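You operate a simulated robot arm through the tools that you are given. There is no shell and no other tool. Be economical: measure what you need, move in short steps, check, and stop when the job is done.

Carry out the task below with a simulated two-armed robot. There is one attempt and no reset: what you move stays moved.

JOB
On the bench top behind the sleeve block, fold the rag in half.

It is judged by the outcome, as a careful person would: the job done as asked, and still so three seconds after it is handed in. It fails if anything else is knocked over, pushed out of place, dropped, spilled or broken. Flat cloth is picked up by pressing the open fingertips on it (5 to 10 N) and closing them slowly along it; thin cloth reads only 2 to 8 mm in the jaws.

ROBOT AND FRAMES
Two 7-joint arms with two-finger parallel grippers on one trunk, on a base that drives. Base frame: it is fixed to the floor where the robot stands at the start and does not move with it; the origin is under the middle of the robot, x ahead of it, y to its left, z up. Readings come in mm, degrees, newtons and seconds.
The left shoulder is at the start at [70, 163, 1070], the right one opposite. Places, roughly: bench top behind the sleeve block [500, 100, 900]. Payload 3.43 kg a hand.
The TCP of each hand is the grasp point between the finger pads, 34 mm short of the fingertips. In the tool frame z runs along the fingers and y along their closing line. Largest opening 128 mm; finger width 24, thickness 12; the body of the gripper, 48 by 130 mm, starts 96 mm behind the TCP.
Orientation is that of the tool frame in the base frame, as a unit quaternion [w, x, y, z]. With the fingers straight down and closing along the base's y, the tool's x points along the base's -x, its y along +y and its z along -z.

CONTROLS
- The arms move only by the tool nudge_tool. It takes "left_rows", "right_rows" or both (then of equal length, played together; a hand with none holds still); each is one flat list of numbers, 7 for each row, row after row: the shift along the tool's x, y, z in mm, then the turn, a rotation vector about the tool's x, y, z in degrees, then the finger opening in mm, from 0 to 128. In form: [dx, dy, dz, ax, ay, az, jaw, dx, dy, dz, ax, ay, az, jaw, ...]. A call has 1 to 8 rows; each row shifts and turns the commanded pose from where the row before left it, along the tool's axes as they then stand. Rows are played at 5 a second. More than 50 mm and 8.6 degrees between two rows, or a gripper value outside its range, and nothing of the call is played. A pose out of reach is approached as far as the arm can. The call stops where the force on the tool passes 40 N (or 10 N more than at its start, if that is more) or the arm is blocked; 0.2 s more then pass. The fingers move at their own pace (about 153 mm/s each) and stop on an object; they squeeze with about 34 N. The grip force told is the motor's: it shows also when the fingers shut on nothing. Time passes only in rows, and 0.2 s behind the last, so rows that do not move let the fingers close. The reply holds the time, the measured pose of the TCP, the force on the tool along the base axes, the opening and the grip force, in the units named above and with some noise, and new pictures: "views" is both (left out), scene, wrist or none (wrist: the cameras of the hands that moved).
- Cameras (640 x 400 px; columns grow to the right, rows downward): "scene" is now at [133.4, 19.4, 1297.8]; the picture's right is [0.21, -0.98, 0.00], its down [-0.57, -0.12, -0.81] and it looks along [0.79, 0.17, -0.58] (base axes); focal length 253 px, centre (320, 200). "left" rides on the left gripper at [76, 11, -160] in its tool frame; the picture's right is [-0.15, 0.99, 0.00], its down [-0.88, -0.13, -0.46] and it looks along [-0.45, -0.07, 0.89] (tool axes); focal length 234 px, centre (320, 200). "right" rides on the right gripper at [76, -11, -160] in its tool frame; the picture's right is [0.15, 0.99, 0.00], its down [-0.88, 0.13, -0.46] and it looks along [-0.45, 0.07, 0.89] (tool axes); focal length 234 px, centre (320, 200). There is no depth. A picture from a camera that has moved, and an enlarged one, comes with that camera's place and axes in the base frame and with its lens.
- move_column(by): slides the trunk up (or, below 0, down) by that many mm; the arms and the scene camera ride with it, the base frame stays. It gives what a move gives, with no picture.
- drive_base(legs): drives the robot by 1 to 6 legs, each [ahead, left, turn to the left] in mm, mm and degrees, along the robot's own axes; the way and the turn of a leg run together, so that a leg with both is an arc; at most 1500 mm and 180 degrees a leg. The arms and the cameras ride along, it lands a little off, and it stops where it bumps. It gives what a move gives, and a new picture of the scene camera.
- head_to(pan, tilt): turns the head with the scene camera to pan (to the left, within 86 degrees either way) and tilt (down, from -29 to 69), counted from straight ahead of the robot. It gives what a move gives, and a new picture of the scene camera.
- close_up(camera, box): a new picture of the part [left, top, right, bottom] of that camera's present view, enlarged. The clock stands still meanwhile.
- sign_off(): hands the job in; it is judged then, once.

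Work in short steps. Places have to be worked out from the pictures, the camera data and where the tool is seen: move nearer, look again, correct. Check each grasp and each placing, and mend what went wrong. You have 120 turns and 260 pictures in all, those below and enlarged ones among them. Open the grippers and draw the arms clear of the work before you hand the job in, unless the task says otherwise; then end with one line.

The tools are called after ">>>" by a JSON object that holds its "name" and its "arguments". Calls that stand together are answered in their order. nudge_tool: Moves the arms, as the interface text tells. Its arguments: {"type":"object","properties":{"left_rows":{"type":"array"},"right_rows":{"type":"array"},"views":{"type":"string","enum":["both","scene","wrist","none"]}},"required":[]} The other tools are called the same way: move_column (by) slides the trunk up or down; drive_base (legs) drives the base; head_to (pan, tilt) turns the head that bears the scene camera; close_up (camera, box) takes an enlarged picture of a part of a camera's view; sign_off () hands the job in.

At the start:

```text
time_s: 0.0
left_tool_pos: [394.1, 197.8, 1121.5]
left_tcp_rot: [0.0, 0.0, 1.0, 0.0]
left_contact_force: [-0.1, 0.3, 0.3]
left_width: 128.0
left_finger_force: 0.0
right_tool_pos: [712.7, -233.5, 1148.1]
right_tcp_rot: [0.001, 0.0, 1.0, -0.001]
right_contact_force: [-0.2, 1.0, -0.7]
right_width: 128.1
right_finger_force: 0.1
trunk travel left (down, up): [-551.0, 389.0]
robot x, y, heading: [-0.5, 0.9, -0.1]
head pan, tilt: [12.2, 35.8]
```

scene: 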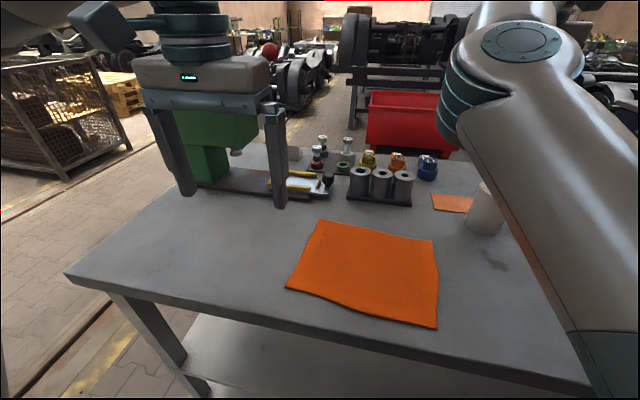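
right: 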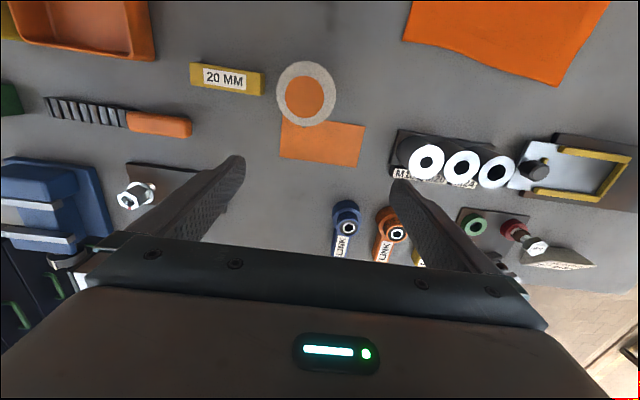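
left: 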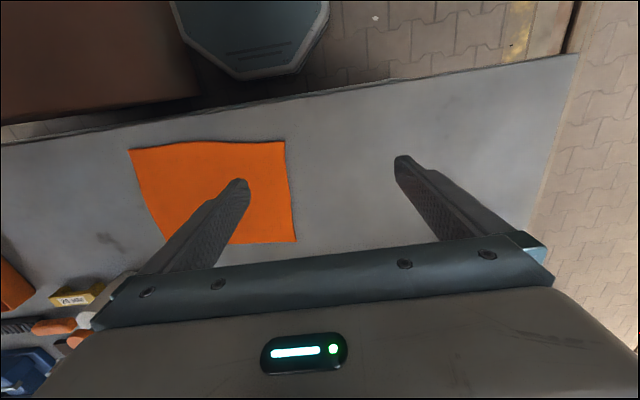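

From the scene picture I put the rag's corners near A(650,134), B(635,-159), C(404,-136) and D(426,154). I plan to pinch the near edge close to C and D with one hand each and fold it over onto the far edge. First I bring both hands above the near corners.

>>> {"name": "nudge_tool", "arguments": {"left_rows": [-6.6, -11.9, 17.3, 0, 0, 0, 60, -6.6, -11.9, 17.3, 0, 0, 0, 60, -6.6, -11.9, 17.3, 0, 0, 0, 60, -6.6, -11.9, 17.3, 0, 0, 0, 60, -6.6, -11.9, 17.3, 0, 0, 0, 60, -6.6, -11.9, 17.3, 0, 0, 0, 60, -6.6, -11.9, 17.3, 0, 0, 0, 60], "right_rows": [40.4, 19, 21.1, 0, 0, 0, 60, 40.4, 19, 21.1, 0, 0, 0, 60, 40.4, 19, 21.1, 0, 0, 0, 60, 40.4, 19, 21.1, 0, 0, 0, 60, 40.4, 19, 21.1, 0, 0, 0, 60, 40.4, 19, 21.1, 0, 0, 0, 60, 40.4, 19, 21.1, 0, 0, 0, 60]}}

```text
time_s: 1.6
left_tool_pos: [441.4, 114.0, 999.0]
left_tcp_rot: [0.0, 0.001, 1.0, 0.0]
left_contact_force: [0.4, 0.1, 0.2]
left_width: 59.8
left_finger_force: 0.1
right_tool_pos: [714.3, -233.6, 1146.9]
right_tcp_rot: [0.0, -0.001, 1.0, 0.0]
right_contact_force: [-0.3, -0.6, -0.3]
right_width: 60.0
right_finger_force: 0.0
right hand out of reach, approached as far as the arm can: row 1, 2, 3, 4, 5, 6, 7
trunk travel left (down, up): [-551.0, 389.0]
robot x, y, heading: [1.3, -2.3, -0.2]
head pan, tilt: [12.2, 35.8]
camera scene: at [134.0, 19.1, 1297.7], right [0.21, -0.98, 0.0], down [-0.57, -0.12, -0.81], along [0.79, 0.17, -0.59], focal length 253 px, centre (320, 200)
camera right: at [639.2, -243.9, 1307.2], right [-0.15, 0.99, 0.0], down [0.88, 0.13, 0.45], along [0.45, 0.07, -0.89], focal length 234 px, centre (320, 200)
camera left: at [364.9, 126.6, 1158.4], right [0.15, 0.99, 0.0], down [0.88, -0.13, 0.46], along [0.45, -0.07, -0.89], focal length 234 px, centre (320, 200)
```

scene: 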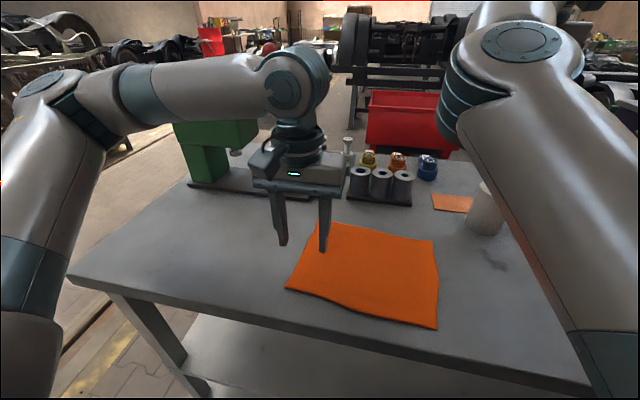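
right: 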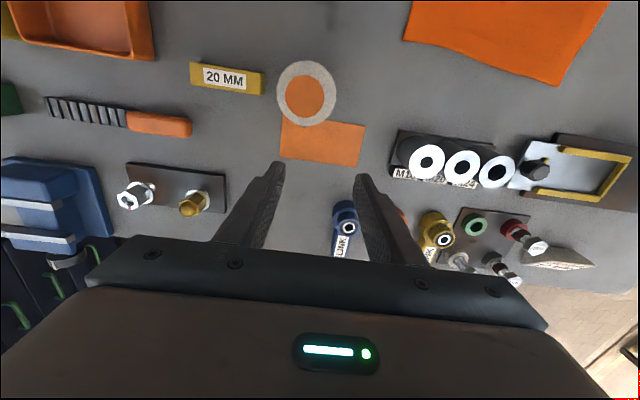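
left: 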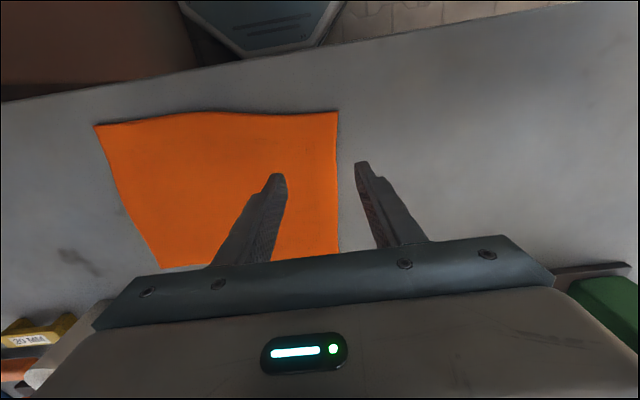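

The left-hand and scene views only agree on the rag's corners if the rag lies at about z≈896. That gives D(397,139), C(375,-121), A(588,120), B(578,-144). The right arm didn't move, so I test it with a small, simple move.

>>> {"name": "nudge_tool", "arguments": {"right_rows": [0, 0, -15, 0, 0, 0, 60, 15, 0, 0, 0, 0, 0, 60, 15, 0, 0, 0, 0, 0, 60], "views": "none"}}

>>> {"name": "nudge_tool", "arguments": {"right_rows": [0, 10, 0, 0, 0, 0, 60, 0, 10, 0, 0, 0, 0, 60], "views": "none"}}

>>> {"name": "nudge_tool", "arguments": {"right_rows": [0, 0, 10, 0, 0, 0, 60, 0, 0, 10, 0, 0, 0, 60], "views": "none"}}

```text
time_s: 2.4
left_tool_pos: [440.3, 114.0, 998.7]
left_tcp_rot: [-0.001, 0.001, 1.0, 0.0]
left_contact_force: [0.7, 0.9, 1.2]
left_width: 60.1
left_finger_force: 0.1
right_tool_pos: [688.2, -256.7, 1128.8]
right_tcp_rot: [-0.026, 0.017, 1.0, 0.005]
right_contact_force: [0.3, 0.5, -0.1]
right_width: 60.1
right_finger_force: 0.1
right hand out of reach, approached as far as the arm can: row 2
trunk travel left (down, up): [-551.0, 389.0]
robot x, y, heading: [-4.1, -1.1, 0.2]
head pan, tilt: [12.2, 35.8]
```

```text
time_s: 3.0
left_tool_pos: [440.4, 115.2, 998.3]
left_tcp_rot: [-0.001, 0.0, 1.0, -0.001]
left_contact_force: [-1.0, 0.3, 0.2]
left_width: 59.8
left_finger_force: 0.1
right_tool_pos: [692.9, -230.9, 1091.0]
right_tcp_rot: [-0.058, 0.013, 0.998, 0.004]
right_contact_force: [0.0, -0.4, -0.4]
right_width: 60.2
right_finger_force: 0.0
trunk travel left (down, up): [-551.0, 389.0]
robot x, y, heading: [-1.9, 0.9, -0.3]
head pan, tilt: [12.2, 35.8]
```

```text
time_s: 3.7
left_tool_pos: [440.1, 113.1, 1000.4]
left_tcp_rot: [0.001, 0.001, 1.0, 0.0]
left_contact_force: [-0.3, -1.4, -0.4]
left_width: 59.8
left_finger_force: 0.0
right_tool_pos: [689.9, -232.7, 1062.6]
right_tcp_rot: [-0.064, 0.015, 0.998, 0.007]
right_contact_force: [1.4, 0.0, 1.9]
right_width: 59.6
right_finger_force: 0.1
trunk travel left (down, up): [-551.0, 389.0]
robot x, y, heading: [0.9, -0.9, -0.3]
head pan, tilt: [12.2, 35.8]
stopped in row 2 (right hand): the arm was blocked; the commanded pose is now the measured one
```

The right hand sank and tilted, then reported itself blocked. I look at it before moving anything else.

>>> {"name": "head_to", "arguments": {"pan": -15, "tilt": 30}}

>>> {"name": "close_up", "arguments": {"camera": "right", "box": [0, 0, 640, 400]}}

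```text
time_s: 4.6
left_tool_pos: [439.9, 115.8, 999.8]
left_tcp_rot: [0.0, 0.002, 1.0, 0.001]
left_contact_force: [0.5, -0.9, -0.1]
left_width: 60.1
left_finger_force: 0.0
right_tool_pos: [689.7, -233.5, 1062.5]
right_tcp_rot: [-0.064, 0.016, 0.998, 0.006]
right_contact_force: [0.5, 0.3, 1.9]
right_width: 59.9
right_finger_force: 0.0
trunk travel left (down, up): [-551.0, 389.0]
robot x, y, heading: [1.3, 0.8, -0.1]
head pan, tilt: [-15.0, 30.0]
camera scene: at [135.0, -22.4, 1306.8], right [-0.26, -0.97, 0.0], down [-0.48, 0.13, -0.87], along [0.84, -0.22, -0.5], focal length 253 px, centre (320, 200)
```

scene: 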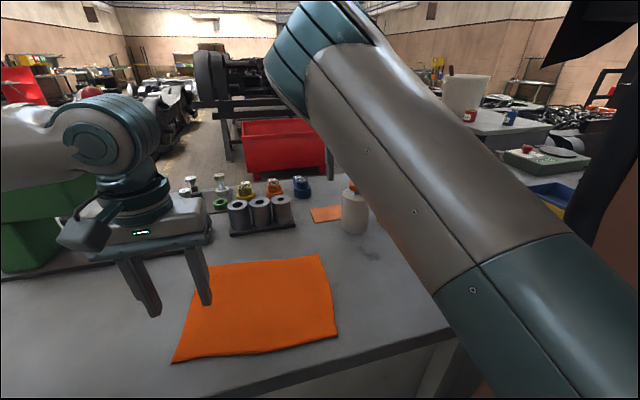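

```text
1.00 times, centred on (320, 200) of right
camera zoom: at [635.8, -244.1, 1230.8], right [-0.11, 0.99, 0.03], down [0.94, 0.1, 0.34], along [0.33, 0.07, -0.94], focal length 234 px, centre (320, 200)
```

zoom: 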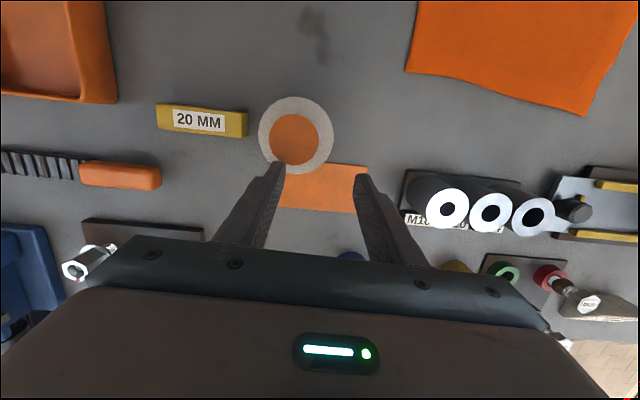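

The right fingertips are right above a bottle whose cap tops out near z≈1015. I raise the hand straight up, clear of it, before anything else.

>>> {"name": "nudge_tool", "arguments": {"right_rows": [0, 0, -15, 0, 0, 0, 60, 0, 0, -15, 0, 0, 0, 60, 0, 0, -15, 0, 0, 0, 60]}}

```text
time_s: 5.4
left_tool_pos: [440.5, 114.9, 1000.0]
left_tcp_rot: [0.0, 0.001, 1.0, -0.001]
left_contact_force: [-0.5, -0.5, -0.3]
left_width: 60.1
left_finger_force: 0.1
right_tool_pos: [696.2, -230.8, 1108.3]
right_tcp_rot: [-0.064, 0.013, 0.998, 0.004]
right_contact_force: [-0.8, 0.3, -0.5]
right_width: 60.1
right_finger_force: 0.0
trunk travel left (down, up): [-551.0, 389.0]
robot x, y, heading: [0.1, -1.5, -0.1]
head pan, tilt: [-15.0, 30.0]
camera scene: at [135.2, -22.3, 1306.8], right [-0.26, -0.97, 0.0], down [-0.48, 0.13, -0.87], along [0.84, -0.22, -0.5], focal length 253 px, centre (320, 200)
camera right: at [642.0, -240.5, 1275.4], right [-0.12, 0.99, 0.03], down [0.93, 0.1, 0.34], along [0.33, 0.06, -0.94], focal length 234 px, centre (320, 200)
```

scene: 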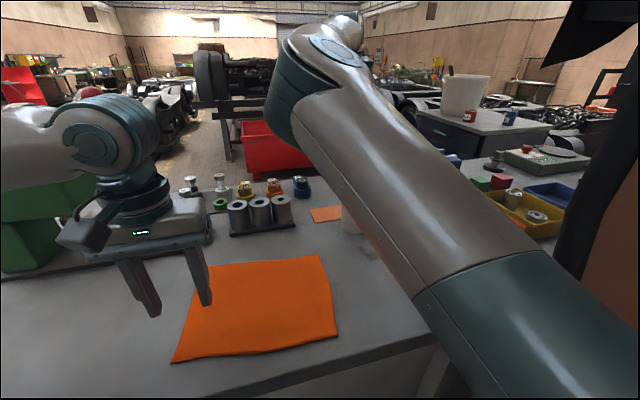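
right: 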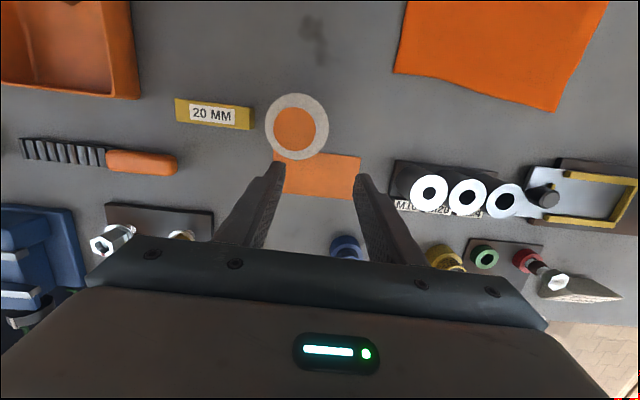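

The bottle is still upright. I slide the right hand inboard (+y), away from it, levelling the tool as it goes.

>>> {"name": "nudge_tool", "arguments": {"right_rows": [0, 20, -5, 0, -2, 0, 60, 0, 20, -5, 0, -2, 0, 60, 0, 20, 0, 0, -2, 0, 60, 0, 20, 0, 0, -1, 0, 60], "views": "wrist"}}

```text
time_s: 6.4
left_tool_pos: [440.2, 115.1, 999.9]
left_tcp_rot: [0.0, 0.002, 1.0, 0.0]
left_contact_force: [-0.2, 0.7, -0.6]
left_width: 60.1
left_finger_force: 0.0
right_tool_pos: [701.2, -175.2, 1025.7]
right_tcp_rot: [-0.078, 0.029, 0.996, 0.01]
right_contact_force: [-0.4, -0.1, 0.2]
right_width: 59.8
right_finger_force: 0.0
trunk travel left (down, up): [-551.0, 389.0]
robot x, y, heading: [-2.9, 1.7, 0.1]
head pan, tilt: [-15.0, 30.0]
stopped in row 4 (right hand): the arm was blocked; the commanded pose is now the measured one
camera right: at [651.9, -184.7, 1194.0], right [-0.08, 1.0, 0.04], down [0.95, 0.07, 0.31], along [0.31, 0.06, -0.95], focal length 234 px, centre (320, 200)
```

right: 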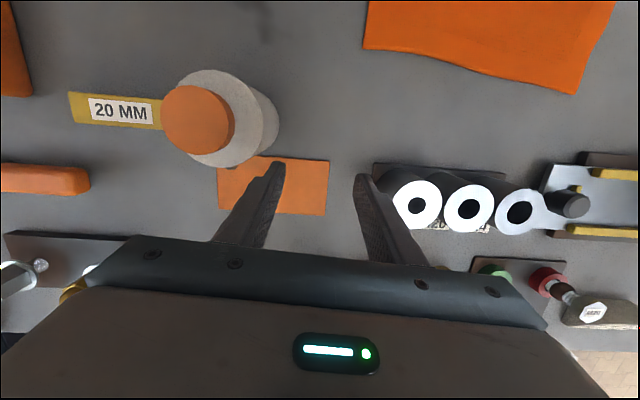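

The right arm sinks instead of following, which suggests a wrist limit in this elbow-high posture. I raise it straight up again, which worked before, and look at its posture.

>>> {"name": "nudge_tool", "arguments": {"right_rows": [0, 0, -20, 0, 0, 0, 60, 0, 0, -20, 0, 0, 0, 60, 0, 0, -20, 0, 0, 0, 60, 0, 0, -20, 0, 0, 0, 60, 0, 0, -20, 0, 0, 0, 60], "views": "none"}}

>>> {"name": "head_to", "arguments": {"pan": -40, "tilt": 10}}

```text
time_s: 7.6
left_tool_pos: [440.4, 114.4, 999.6]
left_tcp_rot: [0.0, 0.0, 1.0, -0.001]
left_contact_force: [-0.7, -0.1, 0.2]
left_width: 60.1
left_finger_force: 0.1
right_tool_pos: [717.5, -173.7, 1122.9]
right_tcp_rot: [-0.079, 0.028, 0.996, 0.007]
right_contact_force: [0.0, 0.3, 0.6]
right_width: 60.2
right_finger_force: 0.2
trunk travel left (down, up): [-551.0, 389.0]
robot x, y, heading: [-2.0, 2.7, 0.1]
head pan, tilt: [-15.0, 30.0]
```

```text
time_s: 8.5
left_tool_pos: [440.2, 115.3, 999.5]
left_tcp_rot: [0.0, 0.0, 1.0, 0.0]
left_contact_force: [0.7, -0.2, -0.1]
left_width: 60.3
left_finger_force: 0.1
right_tool_pos: [717.2, -174.8, 1122.9]
right_tcp_rot: [-0.079, 0.028, 0.996, 0.009]
right_contact_force: [-0.7, -1.0, 0.3]
right_width: 60.0
right_finger_force: 0.1
trunk travel left (down, up): [-551.0, 389.0]
robot x, y, heading: [0.8, -3.1, 0.0]
head pan, tilt: [-40.0, 10.0]
camera scene: at [119.2, -58.9, 1339.1], right [-0.64, -0.77, 0.0], down [-0.13, 0.11, -0.98], along [0.75, -0.63, -0.17], focal length 253 px, centre (320, 200)
```

scene: 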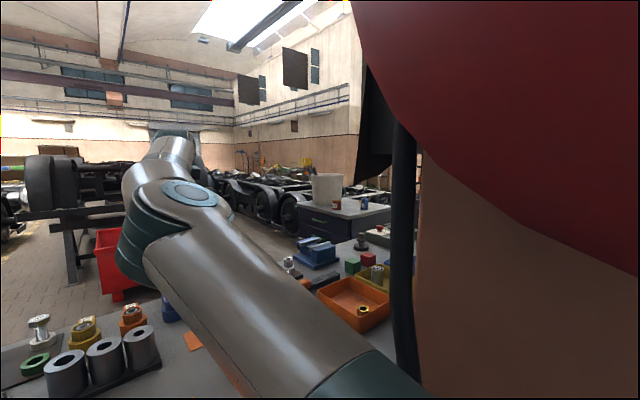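

A large red/brown object and a black pole stand close on my right, and they may be what limits that elbow. I look further right.

>>> {"name": "head_to", "arguments": {"pan": -75, "tilt": 20}}

```text
time_s: 9.5
left_tool_pos: [439.0, 115.8, 999.4]
left_tcp_rot: [0.0, 0.0, 1.0, 0.0]
left_contact_force: [0.5, -0.3, 0.5]
left_width: 60.0
left_finger_force: 0.0
right_tool_pos: [715.6, -176.4, 1123.2]
right_tcp_rot: [-0.078, 0.028, 0.997, 0.009]
right_contact_force: [0.5, -1.1, -0.4]
right_width: 60.0
right_finger_force: 0.1
trunk travel left (down, up): [-551.0, 389.0]
robot x, y, heading: [-0.3, -1.2, -0.1]
head pan, tilt: [-75.0, 20.0]
camera scene: at [72.1, -89.0, 1322.9], right [-0.97, -0.26, 0.0], down [-0.09, 0.33, -0.94], along [0.24, -0.91, -0.34], focal length 253 px, centre (320, 200)
```

scene: 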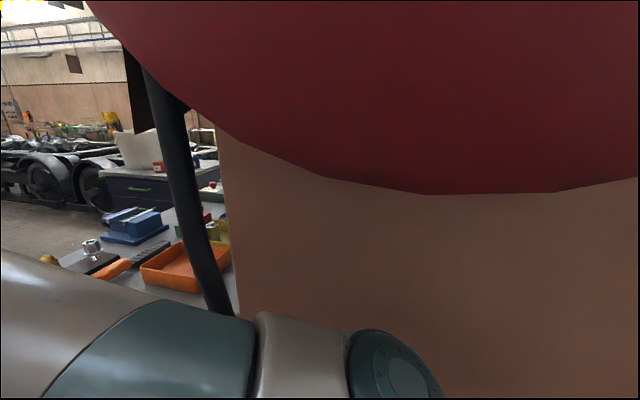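

A machine body stands right against my right shoulder and hems in the right arm. The floor on the left is clear, so I turn the head back and shift the base left 150 mm to free that arm.

>>> {"name": "head_to", "arguments": {"pan": 70, "tilt": 25}}

```text
time_s: 11.8
left_tool_pos: [439.9, 115.0, 999.6]
left_tcp_rot: [0.0, 0.001, 1.0, 0.0]
left_contact_force: [-0.3, -0.2, -0.2]
left_width: 59.9
left_finger_force: 0.1
right_tool_pos: [716.8, -175.8, 1123.7]
right_tcp_rot: [-0.079, 0.028, 0.996, 0.008]
right_contact_force: [-0.5, -0.3, -0.1]
right_width: 59.9
right_finger_force: 0.1
trunk travel left (down, up): [-551.0, 389.0]
robot x, y, heading: [-0.2, 1.7, -0.0]
head pan, tilt: [70.0, 25.0]
camera scene: at [79.4, 87.5, 1314.8], right [0.94, -0.34, 0.0], down [-0.14, -0.4, -0.91], along [0.31, 0.85, -0.42], focal length 253 px, centre (320, 200)
```

scene: 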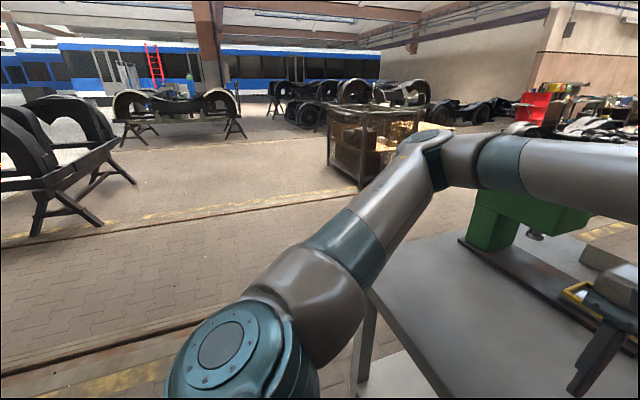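

The left side is open floor, so I drive left 150 mm.

>>> {"name": "drive_base", "arguments": {"legs": [[0, 150, 0]]}}

>>> {"name": "head_to", "arguments": {"pan": -20, "tilt": 35}}

```text
time_s: 13.2
left_tool_pos: [439.4, 265.1, 999.4]
left_tcp_rot: [0.0, -0.001, 1.0, 0.0]
left_contact_force: [-0.4, 0.5, 0.0]
left_width: 59.9
left_finger_force: 0.1
right_tool_pos: [717.9, -24.2, 1123.6]
right_tcp_rot: [-0.079, 0.028, 0.996, 0.007]
right_contact_force: [-0.8, -0.1, -0.2]
right_width: 60.0
right_finger_force: 0.1
trunk travel left (down, up): [-551.0, 389.0]
robot x, y, heading: [1.0, 149.5, -0.0]
head pan, tilt: [70.0, 25.0]
camera scene: at [79.1, 236.8, 1314.8], right [0.94, -0.34, 0.0], down [-0.14, -0.4, -0.91], along [0.31, 0.85, -0.42], focal length 253 px, centre (320, 200)
```

scene: 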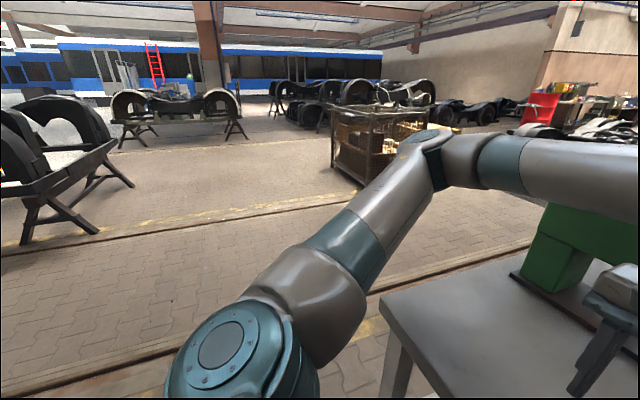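

```text
time_s: 14.8
left_tool_pos: [439.7, 265.4, 998.1]
left_tcp_rot: [0.0, 0.0, 1.0, -0.001]
left_contact_force: [-0.3, 0.4, 0.1]
left_width: 59.9
left_finger_force: 0.0
right_tool_pos: [718.2, -23.3, 1123.4]
right_tcp_rot: [-0.08, 0.027, 0.996, 0.007]
right_contact_force: [-0.2, -0.3, 0.1]
right_width: 59.8
right_finger_force: 0.1
trunk travel left (down, up): [-551.0, 389.0]
robot x, y, heading: [-1.7, 149.9, 0.2]
head pan, tilt: [-20.0, 35.0]
camera scene: at [130.5, 120.1, 1299.0], right [-0.34, -0.94, 0.0], down [-0.54, 0.19, -0.82], along [0.77, -0.28, -0.57], focal length 253 px, centre (320, 200)
```

scene: 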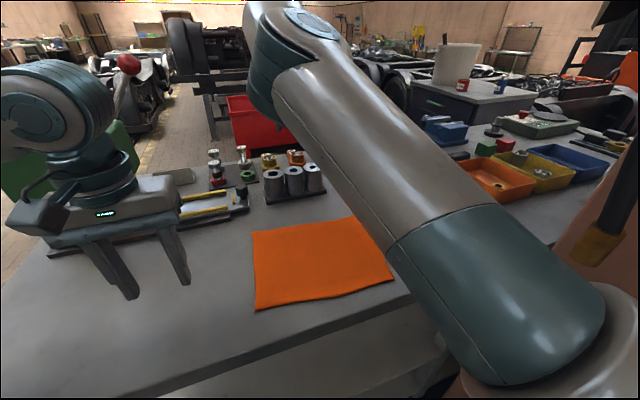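

The right arm now has clearance. I raise the right hand a little and try to level the tool.

>>> {"name": "nudge_tool", "arguments": {"right_rows": [0, -5, -12, 0, -3, 0, 60, 0, -5, -12, 0, -3, 0, 60, 0, -5, -12, 0, -3, 0, 60, 0, -5, -12, 0, 0, 0, 60], "views": "none"}}

>>> {"name": "nudge_tool", "arguments": {"right_rows": [15, -10, 0, 0, 0, 0, 60, 15, -10, 0, 0, 0, 0, 60], "views": "scene"}}

```text
time_s: 15.8
left_tool_pos: [440.6, 264.2, 998.1]
left_tcp_rot: [0.0, 0.0, 1.0, 0.001]
left_contact_force: [-0.7, -0.2, 0.9]
left_width: 59.9
left_finger_force: 0.0
right_tool_pos: [720.2, -45.3, 1168.9]
right_tcp_rot: [-0.001, 0.028, 1.0, 0.004]
right_contact_force: [0.4, 0.3, -0.3]
right_width: 60.1
right_finger_force: 0.0
trunk travel left (down, up): [-551.0, 389.0]
robot x, y, heading: [-0.0, 151.9, 0.1]
head pan, tilt: [-20.0, 35.0]
```

```text
time_s: 16.4
left_tool_pos: [441.1, 264.7, 998.7]
left_tcp_rot: [-0.001, 0.0, 1.0, 0.0]
left_contact_force: [0.2, 0.0, -0.4]
left_width: 59.9
left_finger_force: 0.0
right_tool_pos: [697.6, -82.4, 1121.3]
right_tcp_rot: [-0.04, 0.043, 0.998, 0.008]
right_contact_force: [-0.7, -0.4, -1.4]
right_width: 59.7
right_finger_force: 0.0
trunk travel left (down, up): [-551.0, 389.0]
robot x, y, heading: [-1.1, 147.8, 0.1]
head pan, tilt: [-20.0, 35.0]
camera scene: at [132.1, 120.0, 1298.6], right [-0.34, -0.94, 0.0], down [-0.54, 0.2, -0.82], along [0.77, -0.28, -0.57], focal length 253 px, centre (320, 200)
```

scene: 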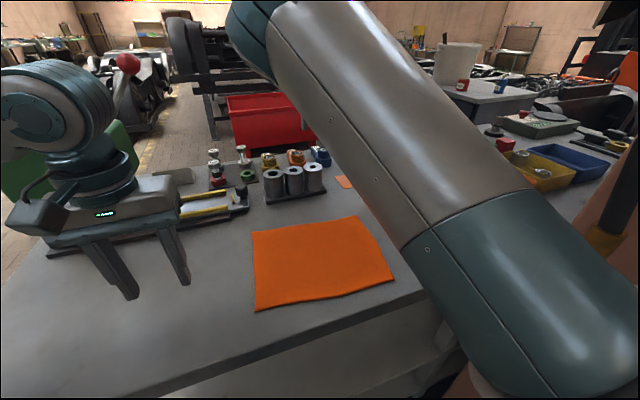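

The tool levels fine, but any motion toward me makes it sink. I look up at the elbow to understand the posture.

>>> {"name": "head_to", "arguments": {"pan": -20, "tilt": -10}}

>>> {"name": "close_up", "arguments": {"camera": "left", "box": [0, 0, 640, 400]}}

```text
time_s: 17.5
left_tool_pos: [439.3, 263.4, 998.6]
left_tcp_rot: [-0.001, 0.0, 1.0, -0.001]
left_contact_force: [0.2, 0.4, 0.5]
left_width: 59.7
left_finger_force: 0.1
right_tool_pos: [694.4, -84.3, 1131.2]
right_tcp_rot: [-0.032, 0.044, 0.998, 0.013]
right_contact_force: [0.6, -0.1, 0.3]
right_width: 59.7
right_finger_force: 0.1
trunk travel left (down, up): [-551.0, 389.0]
robot x, y, heading: [1.5, 149.0, 0.2]
head pan, tilt: [-20.0, -10.0]
camera scene: at [127.1, 121.3, 1370.3], right [-0.34, -0.94, 0.0], down [0.16, -0.06, -0.98], along [0.93, -0.34, 0.17], focal length 253 px, centre (320, 200)
```

scene: 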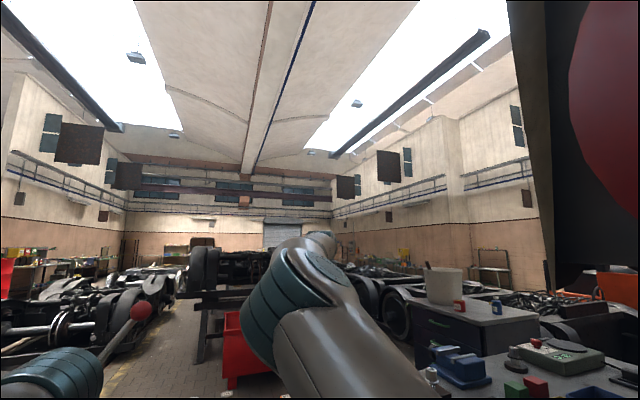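

```text
1.00 times, centred on (320, 200) of left
camera zoom: at [364.1, 276.7, 1158.7], right [0.15, 0.99, 0.0], down [0.88, -0.13, 0.46], along [0.45, -0.07, -0.89], focal length 234 px, centre (320, 200)
```

zoom: 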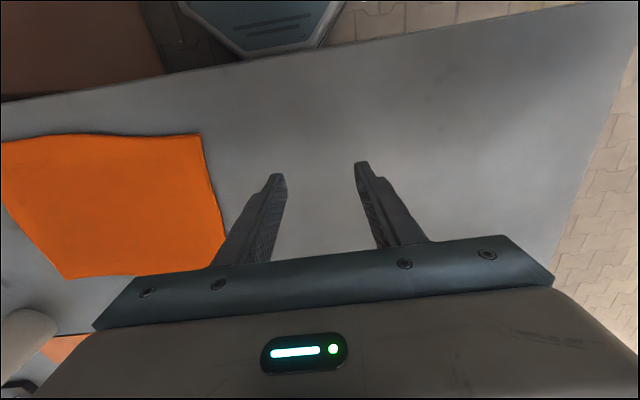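

The right hand drifted back up while it waited, so the dip may only be a transient while the arm reconfigures. I give it idle time and check whether it settles.

>>> {"name": "nudge_tool", "arguments": {"right_rows": [0, 0, 0, 0, 0, 0, 60, 0, 0, 0, 0, 0, 0, 60, 0, 0, 0, 0, 0, 0, 60, 0, 0, 0, 0, 0, 0, 60, 0, 0, 0, 0, 0, 0, 60, 0, 0, 0, 0, 0, 0, 60], "views": "none"}}

>>> {"name": "nudge_tool", "arguments": {"right_rows": [0, 0, -10, 0, -4, 0, 60, 0, 0, -20, 0, 0, 0, 60, 0, 0, -20, 0, 0, 0, 60, 0, 0, 0, 0, 0, 0, 60, 0, 0, 0, 0, 0, 0, 60], "views": "none"}}

>>> {"name": "nudge_tool", "arguments": {"right_rows": [10, 0, 0, 0, 0, 0, 60, 0, 0, 0, 0, 0, 0, 60, 0, 0, 0, 0, 0, 0, 60, 0, 0, 0, 0, 0, 0, 60], "views": "none"}}

```text
time_s: 18.9
left_tool_pos: [440.3, 265.2, 998.5]
left_tcp_rot: [0.0, 0.0, 1.0, -0.001]
left_contact_force: [0.0, -1.0, 0.6]
left_width: 60.1
left_finger_force: 0.0
right_tool_pos: [693.2, -85.7, 1139.7]
right_tcp_rot: [-0.026, 0.045, 0.999, 0.014]
right_contact_force: [-0.2, -0.2, 0.1]
right_width: 60.1
right_finger_force: 0.1
trunk travel left (down, up): [-551.0, 389.0]
robot x, y, heading: [-0.5, 148.4, 0.2]
head pan, tilt: [-20.0, -10.0]
```

```text
time_s: 19.4
left_tool_pos: [439.4, 264.4, 999.2]
left_tcp_rot: [0.0, 0.0, 1.0, 0.0]
left_contact_force: [0.3, -0.1, -0.5]
left_width: 60.0
left_finger_force: 0.1
right_tool_pos: [699.4, -83.6, 1094.0]
right_tcp_rot: [-0.04, 0.043, 0.998, 0.011]
right_contact_force: [-0.6, 0.3, 0.7]
right_width: 60.0
right_finger_force: 0.1
trunk travel left (down, up): [-551.0, 389.0]
robot x, y, heading: [-1.0, 149.6, 0.2]
head pan, tilt: [-20.0, -10.0]
stopped in row 2 (right hand): the arm was blocked; the commanded pose is now the measured one
```

```text
time_s: 20.4
left_tool_pos: [440.1, 264.7, 999.1]
left_tcp_rot: [0.0, -0.001, 1.0, 0.0]
left_contact_force: [0.1, 1.0, -0.1]
left_width: 59.9
left_finger_force: 0.1
right_tool_pos: [689.0, -96.2, 1094.8]
right_tcp_rot: [-0.042, 0.054, 0.998, 0.019]
right_contact_force: [0.7, 0.1, 0.7]
right_width: 59.8
right_finger_force: 0.0
trunk travel left (down, up): [-551.0, 389.0]
robot x, y, heading: [1.7, 149.1, 0.2]
head pan, tilt: [-20.0, -10.0]
```

It does follow if given time: a 10 mm step settled with z unchanged. I continue with slow small steps toward me, with a slight lift.

>>> {"name": "nudge_tool", "arguments": {"right_rows": [10, 0, -4, 0, 0, 0, 60, 0, 0, 0, 0, 0, 0, 60, 0, 0, 0, 0, 0, 0, 60, 10, 0, -4, 0, 0, 0, 60, 0, 0, 0, 0, 0, 0, 60, 0, 0, 0, 0, 0, 0, 60, 0, 0, 0, 0, 0, 0, 60], "views": "scene"}}

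```text
time_s: 22.0
left_tool_pos: [439.4, 265.4, 999.2]
left_tcp_rot: [-0.001, -0.001, 1.0, 0.0]
left_contact_force: [0.0, 0.1, -0.2]
left_width: 60.0
left_finger_force: 0.1
right_tool_pos: [670.9, -96.8, 1053.5]
right_tcp_rot: [-0.083, 0.056, 0.995, 0.014]
right_contact_force: [-0.4, 1.1, -0.2]
right_width: 60.0
right_finger_force: 0.0
trunk travel left (down, up): [-551.0, 389.0]
robot x, y, heading: [1.9, 151.0, 0.2]
head pan, tilt: [-20.0, -10.0]
camera scene: at [126.8, 121.4, 1370.4], right [-0.34, -0.94, 0.0], down [0.16, -0.06, -0.98], along [0.93, -0.33, 0.17], focal length 253 px, centre (320, 200)
```

scene: 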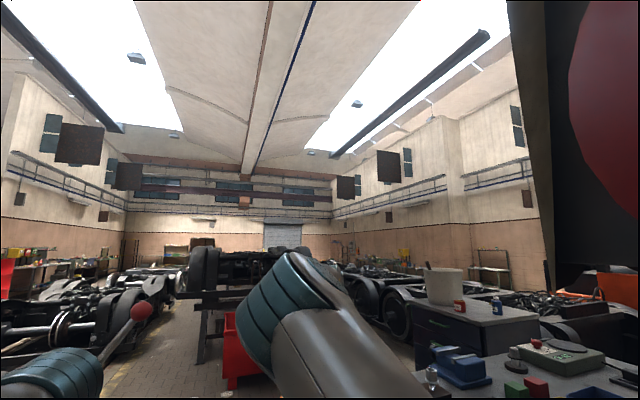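

The tool keeps tilting toward me because the forearm is too steep. I try a higher path: raise the right hand to about z=1230 while levelling it, then pull back there.

>>> {"name": "nudge_tool", "arguments": {"right_rows": [0, 0, -25, 0, 0, 0, 60, 0, 0, -25, 0, -2, 0, 60, 0, 0, -25, 0, -2, 0, 60, 0, 0, -25, 0, -2, 0, 60, 0, 0, -25, 0, -2, 0, 60, 0, 0, -25, 0, -2, 0, 60, 0, 0, -25, 0, 0, 0, 60, 0, 0, 0, 0, 0, 0, 60], "views": "none"}}

>>> {"name": "nudge_tool", "arguments": {"right_rows": [15, -5, 0, 0, 0, 0, 60, 15, -5, 0, 0, 0, 0, 60, 15, -5, 0, 0, 0, 0, 60, 15, -5, 0, 0, 0, 0, 60, 0, 0, 0, 0, 0, 0, 60, 0, 0, 0, 0, 0, 0, 60], "views": "scene"}}

```text
time_s: 23.8
left_tool_pos: [439.4, 264.8, 999.3]
left_tcp_rot: [0.001, -0.001, 1.0, 0.0]
left_contact_force: [0.3, -0.1, 0.1]
left_width: 59.8
left_finger_force: 0.0
right_tool_pos: [671.7, -84.3, 1279.1]
right_tcp_rot: [0.046, 0.045, 0.998, 0.005]
right_contact_force: [0.3, 0.1, -0.5]
right_width: 59.8
right_finger_force: 0.1
trunk travel left (down, up): [-551.0, 389.0]
robot x, y, heading: [-2.0, 147.8, 0.0]
head pan, tilt: [-20.0, -10.0]
```

```text
time_s: 24.5
left_tool_pos: [441.2, 266.1, 998.1]
left_tcp_rot: [-0.001, 0.0, 1.0, -0.001]
left_contact_force: [0.3, 0.2, -0.8]
left_width: 60.2
left_finger_force: 0.1
right_tool_pos: [670.8, -107.9, 1142.1]
right_tcp_rot: [-0.067, 0.058, 0.996, 0.005]
right_contact_force: [-0.1, 0.4, 0.7]
right_width: 60.0
right_finger_force: 0.0
trunk travel left (down, up): [-551.0, 389.0]
robot x, y, heading: [0.5, 148.6, 0.2]
head pan, tilt: [-20.0, -10.0]
stopped in row 3 (right hand): the arm was blocked; the commanded pose is now the measured one
camera scene: at [129.7, 121.8, 1369.9], right [-0.34, -0.94, 0.0], down [0.16, -0.06, -0.99], along [0.93, -0.33, 0.17], focal length 253 px, centre (320, 200)
```

scene: 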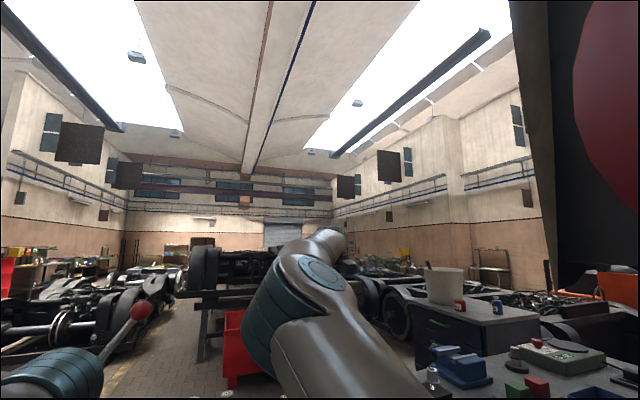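

Rows that were accepted as reachable still were not reached, so something may be physically holding the right arm. I look at the right shoulder and upper arm.

>>> {"name": "head_to", "arguments": {"pan": -80, "tilt": 45}}

>>> {"name": "head_to", "arguments": {"pan": -50, "tilt": 15}}

```text
time_s: 25.8
left_tool_pos: [439.7, 264.2, 999.8]
left_tcp_rot: [0.0, 0.0, 1.0, -0.001]
left_contact_force: [-0.7, -0.6, -0.2]
left_width: 60.2
left_finger_force: 0.1
right_tool_pos: [667.2, -106.8, 1145.6]
right_tcp_rot: [-0.065, 0.057, 0.996, 0.006]
right_contact_force: [-0.1, -0.1, -0.3]
right_width: 60.1
right_finger_force: 0.0
trunk travel left (down, up): [-551.0, 389.0]
robot x, y, heading: [-3.8, 148.0, 0.1]
head pan, tilt: [-80.0, 45.0]
camera scene: at [61.6, 69.7, 1284.3], right [-0.98, -0.18, 0.0], down [-0.13, 0.7, -0.71], along [0.12, -0.7, -0.71], focal length 253 px, centre (320, 200)
```

scene: 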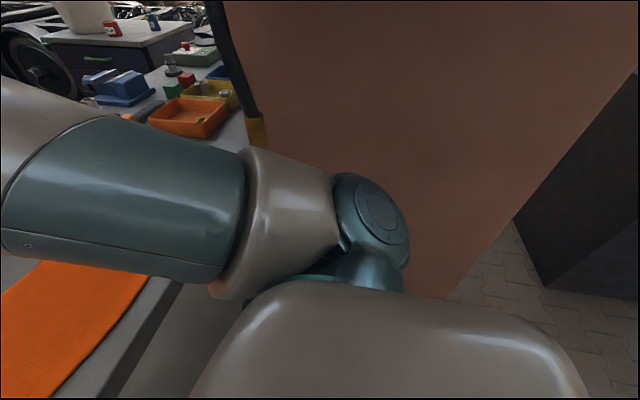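

```text
time_s: 26.8
left_tool_pos: [438.6, 263.9, 999.8]
left_tcp_rot: [0.001, -0.001, 1.0, 0.0]
left_contact_force: [0.1, 0.1, 0.1]
left_width: 60.1
left_finger_force: 0.0
right_tool_pos: [667.7, -107.7, 1145.1]
right_tcp_rot: [-0.065, 0.058, 0.996, 0.005]
right_contact_force: [1.2, 0.4, 0.5]
right_width: 60.1
right_finger_force: 0.0
trunk travel left (down, up): [-551.0, 389.0]
robot x, y, heading: [1.3, 146.7, 0.2]
head pan, tilt: [-50.0, 15.0]
camera scene: at [107.3, 78.3, 1330.9], right [-0.77, -0.64, 0.0], down [-0.17, 0.2, -0.97], along [0.62, -0.74, -0.26], focal length 253 px, centre (320, 200)
```

scene: 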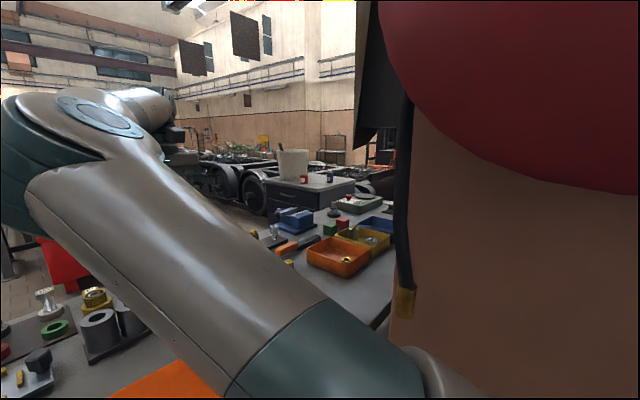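

A brown machine stands close beside my right shoulder, so there's little room to reconfigure there. I check behind-left before backing away to sort the right arm out in open space.

>>> {"name": "head_to", "arguments": {"pan": 86, "tilt": 30}}

>>> {"name": "head_to", "arguments": {"pan": -86, "tilt": 30}}

```text
time_s: 29.0
left_tool_pos: [439.7, 265.1, 999.8]
left_tcp_rot: [0.0, -0.001, 1.0, 0.0]
left_contact_force: [-0.4, -0.1, 0.5]
left_width: 59.9
left_finger_force: 0.0
right_tool_pos: [668.6, -108.0, 1144.5]
right_tcp_rot: [-0.066, 0.058, 0.996, 0.005]
right_contact_force: [0.5, 0.2, 0.0]
right_width: 59.9
right_finger_force: 0.0
trunk travel left (down, up): [-551.0, 389.0]
robot x, y, heading: [-3.3, 148.3, 0.1]
head pan, tilt: [85.9, 30.0]
camera scene: at [53.4, 240.0, 1306.8], right [1.0, -0.07, 0.0], down [-0.03, -0.5, -0.87], along [0.06, 0.86, -0.5], focal length 253 px, centre (320, 200)
```

scene: 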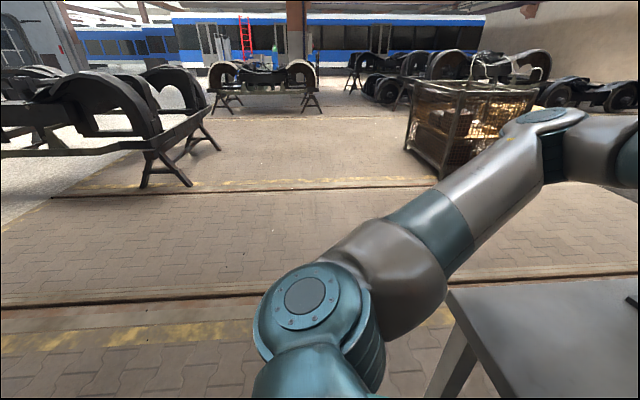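

```text
time_s: 31.6
left_tool_pos: [438.4, 264.1, 999.1]
left_tcp_rot: [0.0, 0.0, 1.0, 0.0]
left_contact_force: [0.0, -0.3, -0.7]
left_width: 59.9
left_finger_force: 0.0
right_tool_pos: [668.7, -109.2, 1145.0]
right_tcp_rot: [-0.065, 0.058, 0.996, 0.005]
right_contact_force: [0.3, -0.3, -0.1]
right_width: 60.0
right_finger_force: 0.0
trunk travel left (down, up): [-551.0, 389.0]
robot x, y, heading: [-1.0, 148.2, 0.2]
head pan, tilt: [-85.9, 30.0]
camera scene: at [53.8, 59.5, 1306.8], right [-1.0, -0.07, 0.0], down [-0.04, 0.5, -0.87], along [0.06, -0.86, -0.5], focal length 253 px, centre (320, 200)
```

scene: 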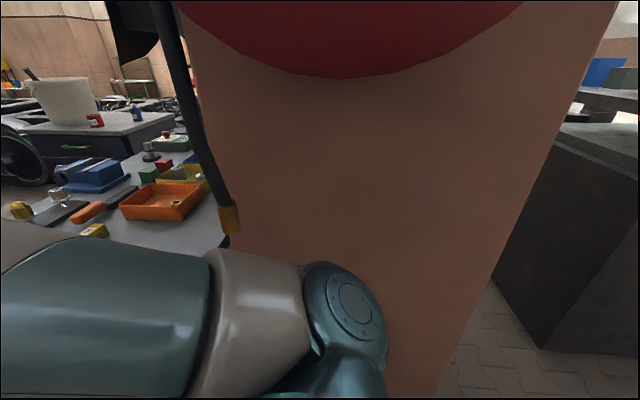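

Behind and to the left look open. I back off 350 mm, then move left 300 mm into free floor.

>>> {"name": "drive_base", "arguments": {"legs": [[-350, 0, 0], [0, 300, 0]]}}

>>> {"name": "head_to", "arguments": {"pan": -20, "tilt": 20}}

```text
time_s: 35.5
left_tool_pos: [88.5, 567.3, 998.4]
left_tcp_rot: [-0.001, 0.0, 1.0, 0.0]
left_contact_force: [-0.6, -0.5, 0.2]
left_width: 60.0
left_finger_force: 0.0
right_tool_pos: [316.6, 194.0, 1144.2]
right_tcp_rot: [-0.065, 0.057, 0.996, 0.006]
right_contact_force: [-0.6, 0.2, -0.4]
right_width: 60.0
right_finger_force: 0.0
trunk travel left (down, up): [-551.0, 389.0]
robot x, y, heading: [-351.4, 451.5, 0.2]
head pan, tilt: [-85.9, 30.0]
camera scene: at [-296.6, 362.3, 1306.8], right [-1.0, -0.07, 0.0], down [-0.04, 0.5, -0.87], along [0.06, -0.86, -0.5], focal length 253 px, centre (320, 200)
```

scene: 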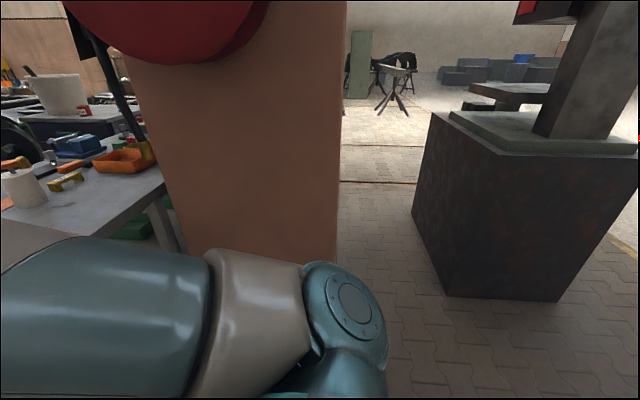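

```text
time_s: 36.9
left_tool_pos: [90.4, 566.9, 999.5]
left_tcp_rot: [0.0, 0.0, 1.0, 0.0]
left_contact_force: [0.7, 0.6, 0.3]
left_width: 60.1
left_finger_force: 0.0
right_tool_pos: [317.5, 193.7, 1145.3]
right_tcp_rot: [-0.066, 0.058, 0.996, 0.005]
right_contact_force: [-0.4, 0.6, 0.6]
right_width: 60.1
right_finger_force: 0.0
trunk travel left (down, up): [-551.0, 389.0]
robot x, y, heading: [-348.3, 450.9, 0.3]
head pan, tilt: [-20.0, 20.0]
camera scene: at [-215.6, 420.3, 1322.8], right [-0.34, -0.94, 0.0], down [-0.32, 0.12, -0.94], along [0.88, -0.32, -0.34], focal length 253 px, centre (320, 200)
```

scene: 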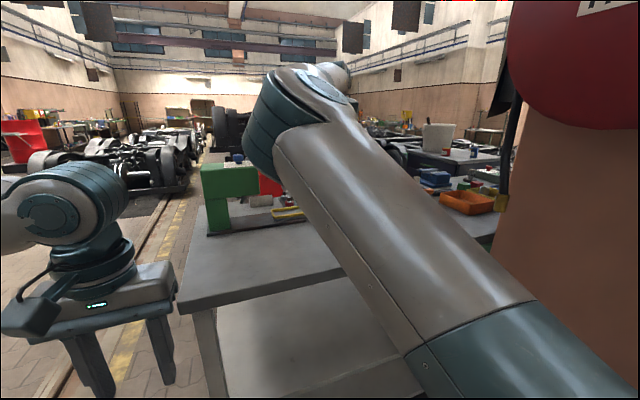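

There is open space around the right elbow now (the obstacle is a pillar). I try the pull-back again, drawing the hand outward and toward me.

>>> {"name": "nudge_tool", "arguments": {"right_rows": [0, 0, -20, 0, -4, 0, 60, 0, 0, -20, 0, -3, 0, 60, 10, -10, 0, 0, 0, 0, 60, 10, -10, 0, 0, 0, 0, 60, 10, -10, 0, 0, 0, 0, 60, 0, 0, 0, 0, 0, 0, 60, 0, 0, 0, 0, 0, 0, 60, 0, 0, 0, 0, 0, 0, 60], "views": "none"}}

>>> {"name": "nudge_tool", "arguments": {"right_rows": [0, 0, 0, 0, 0, 0, 60, 0, 0, 0, 0, 0, 0, 60, 0, 0, 0, 0, 0, 0, 60, 0, 0, 0, 0, 0, 0, 60, 0, 0, 0, 0, 0, 0, 60, 0, 0, 0, 0, 0, 0, 60, 0, 0, 0, 0, 0, 0, 60, 0, 0, 0, 0, 0, 0, 60], "views": "scene"}}

```text
time_s: 38.7
left_tool_pos: [88.6, 566.1, 999.3]
left_tcp_rot: [0.0, 0.0, 1.0, -0.001]
left_contact_force: [0.7, 0.7, -0.6]
left_width: 60.0
left_finger_force: 0.0
right_tool_pos: [295.5, 149.3, 1122.8]
right_tcp_rot: [-0.059, 0.073, 0.996, 0.005]
right_contact_force: [-0.8, 1.4, 0.3]
right_width: 60.0
right_finger_force: 0.0
trunk travel left (down, up): [-551.0, 389.0]
robot x, y, heading: [-348.9, 455.2, 0.3]
head pan, tilt: [-20.0, 20.0]
```

```text
time_s: 40.5
left_tool_pos: [90.1, 567.3, 999.6]
left_tcp_rot: [0.0, 0.0, 1.0, 0.0]
left_contact_force: [-0.1, 0.9, -0.2]
left_width: 60.3
left_finger_force: 0.0
right_tool_pos: [293.7, 146.5, 1133.0]
right_tcp_rot: [-0.049, 0.074, 0.996, 0.009]
right_contact_force: [-0.5, -0.4, -0.6]
right_width: 60.0
right_finger_force: 0.0
trunk travel left (down, up): [-551.0, 389.0]
robot x, y, heading: [-350.8, 450.2, 0.1]
head pan, tilt: [-20.0, 20.0]
camera scene: at [-215.6, 420.4, 1322.8], right [-0.34, -0.94, 0.0], down [-0.32, 0.12, -0.94], along [0.88, -0.32, -0.34], focal length 253 px, centre (320, 200)
```

scene: 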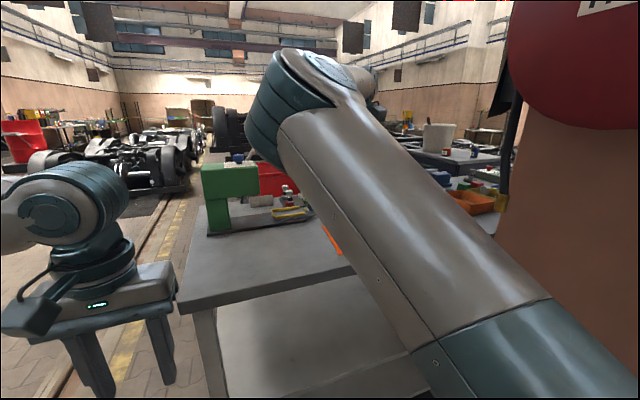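

The arm follows, slowly, but its elbow is folded inboard toward my head. I try to swing it outward by lifting the hand and rolling the tool so the wrist moves to the right.

>>> {"name": "nudge_tool", "arguments": {"right_rows": [0, 0, -15, -6, 0, -1, 60, 0, 0, -15, -6, 0, -1, 60, 0, 0, -15, -6, 0, -1, 60, 0, 0, -15, -6, 0, -1, 60, 0, 0, 0, -6, 0, -1, 60, 0, 0, 0, -6, 0, -1, 60, 0, 0, 0, 0, 0, 0, 60, 0, 0, 0, 0, 0, 0, 60], "views": "scene"}}

```text
time_s: 42.3
left_tool_pos: [88.7, 566.2, 999.5]
left_tcp_rot: [-0.001, 0.0, 1.0, 0.0]
left_contact_force: [0.2, -0.1, 0.3]
left_width: 60.0
left_finger_force: 0.1
right_tool_pos: [288.0, 157.3, 1243.4]
right_tcp_rot: [0.014, 0.005, 0.951, 0.31]
right_contact_force: [0.6, -0.1, 0.2]
right_width: 59.9
right_finger_force: 0.0
trunk travel left (down, up): [-551.0, 389.0]
robot x, y, heading: [-351.0, 449.7, 0.2]
head pan, tilt: [-20.0, 20.0]
camera scene: at [-215.5, 420.0, 1322.8], right [-0.34, -0.94, 0.0], down [-0.32, 0.12, -0.94], along [0.88, -0.32, -0.34], focal length 253 px, centre (320, 200)
```

scene: 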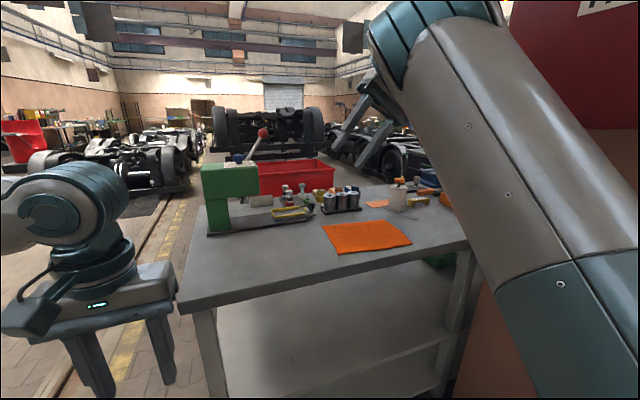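

That worked: the roll tracked cleanly and the elbow swung outboard. Now I pull the hand back toward me while it is still rolled.

>>> {"name": "nudge_tool", "arguments": {"right_rows": [20, 0, 0, -3, 0, 0, 60, 20, 0, 0, -3, 0, 0, 60, 20, 0, 0, -3, 0, 0, 60, 20, 0, 0, 0, 0, 0, 60, 20, 0, 0, 0, 0, 0, 60, 20, 0, 0, 0, 0, 0, 60, 20, 0, 0, 0, 0, 0, 60, 0, 0, 0, 0, 0, 0, 60], "views": "scene"}}

```text
time_s: 44.1
left_tool_pos: [89.0, 565.8, 998.9]
left_tcp_rot: [-0.001, -0.001, 1.0, 0.0]
left_contact_force: [0.0, -0.6, -0.7]
left_width: 60.0
left_finger_force: 0.0
right_tool_pos: [146.8, 159.6, 1238.7]
right_tcp_rot: [0.013, 0.004, 0.923, 0.384]
right_contact_force: [0.0, -0.4, -0.2]
right_width: 60.2
right_finger_force: 0.1
trunk travel left (down, up): [-551.0, 389.0]
robot x, y, heading: [-353.5, 451.7, -0.0]
head pan, tilt: [-20.0, 20.0]
camera scene: at [-215.0, 420.2, 1322.8], right [-0.34, -0.94, 0.0], down [-0.32, 0.12, -0.94], along [0.88, -0.32, -0.34], focal length 253 px, centre (320, 200)
```

scene: 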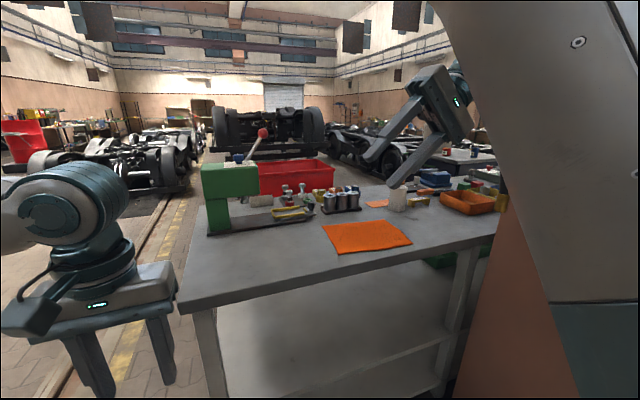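

Now at robot-relative (498,-292), reached easily. I unroll the tool back to vertical in this closer posture.

>>> {"name": "nudge_tool", "arguments": {"right_rows": [5, 0, 10, 6.5, 0, 0, 60, 5, 0, 10, 6.5, 0, 0, 60, 0, 0, 10, 6.5, 0, 0, 60, 0, 0, 10, 6.5, 0, 0, 60, 0, 0, 10, 6.5, 0, 0, 60, 0, 0, 10, 6.5, 0, 0, 60, 0, 0, 0, 6.2, 0, 0, 60, 0, 0, 0, 0, 0, 0, 60], "views": "scene"}}

```text
time_s: 45.9
left_tool_pos: [88.4, 566.2, 999.0]
left_tcp_rot: [0.0, -0.001, 1.0, 0.0]
left_contact_force: [0.4, -0.2, -1.0]
left_width: 60.0
left_finger_force: 0.1
right_tool_pos: [141.3, 169.1, 1183.4]
right_tcp_rot: [0.008, 0.022, 0.999, 0.031]
right_contact_force: [0.1, -0.4, 0.6]
right_width: 60.1
right_finger_force: 0.1
trunk travel left (down, up): [-551.0, 389.0]
robot x, y, heading: [-350.1, 450.1, 0.3]
head pan, tilt: [-20.0, 20.0]
camera scene: at [-215.0, 419.7, 1322.8], right [-0.34, -0.94, 0.0], down [-0.32, 0.12, -0.94], along [0.88, -0.32, -0.34], focal length 253 px, centre (320, 200)
```

scene: 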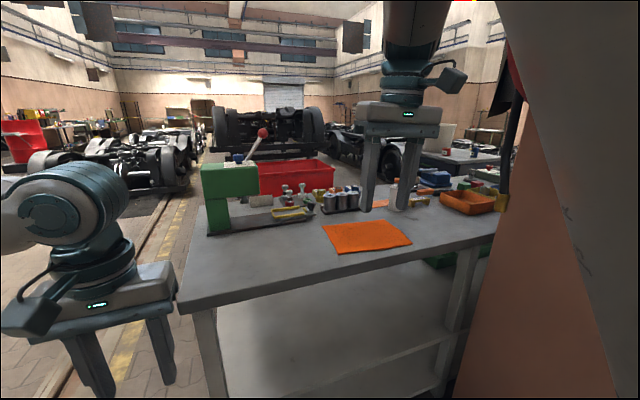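

Vertical again and well placed. I lower it toward z≈1000 here in free space to verify it tracks at working height, trimming the residual angles.

>>> {"name": "nudge_tool", "arguments": {"right_rows": [0, 0, 25, 3.5, 0, -2.5, 60, 0, 0, 25, 0, 0, 0, 60, 0, 0, 25, 0, 0, 0, 60, 0, 0, 25, 0, 0, 0, 60, 0, 0, 25, 0, 0, 0, 60, 0, 0, 25, 0, 0, 0, 60, 0, 0, 25, 0, 0, 0, 60, 0, 0, 0, 0, 0, 0, 60], "views": "scene"}}

```text
time_s: 47.7
left_tool_pos: [87.9, 565.9, 999.1]
left_tcp_rot: [0.0, 0.0, 1.0, 0.0]
left_contact_force: [-0.7, 0.4, 0.2]
left_width: 60.3
left_finger_force: 0.0
right_tool_pos: [151.4, 136.7, 1022.5]
right_tcp_rot: [0.021, 0.006, 1.0, 0.01]
right_contact_force: [-0.4, 0.5, 0.1]
right_width: 59.7
right_finger_force: 0.1
right hand out of reach, approached as far as the arm can: row 1, 2, 3, 5
trunk travel left (down, up): [-551.0, 389.0]
robot x, y, heading: [-350.6, 452.0, 0.1]
head pan, tilt: [-20.0, 20.0]
camera scene: at [-216.1, 420.6, 1322.9], right [-0.34, -0.94, 0.0], down [-0.32, 0.12, -0.94], along [0.88, -0.32, -0.34], focal length 253 px, centre (320, 200)
```

scene: 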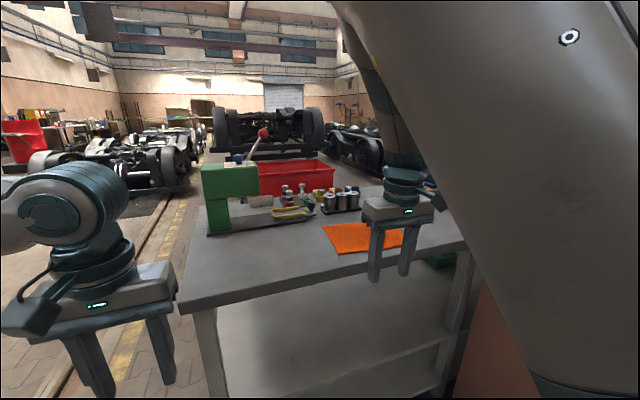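

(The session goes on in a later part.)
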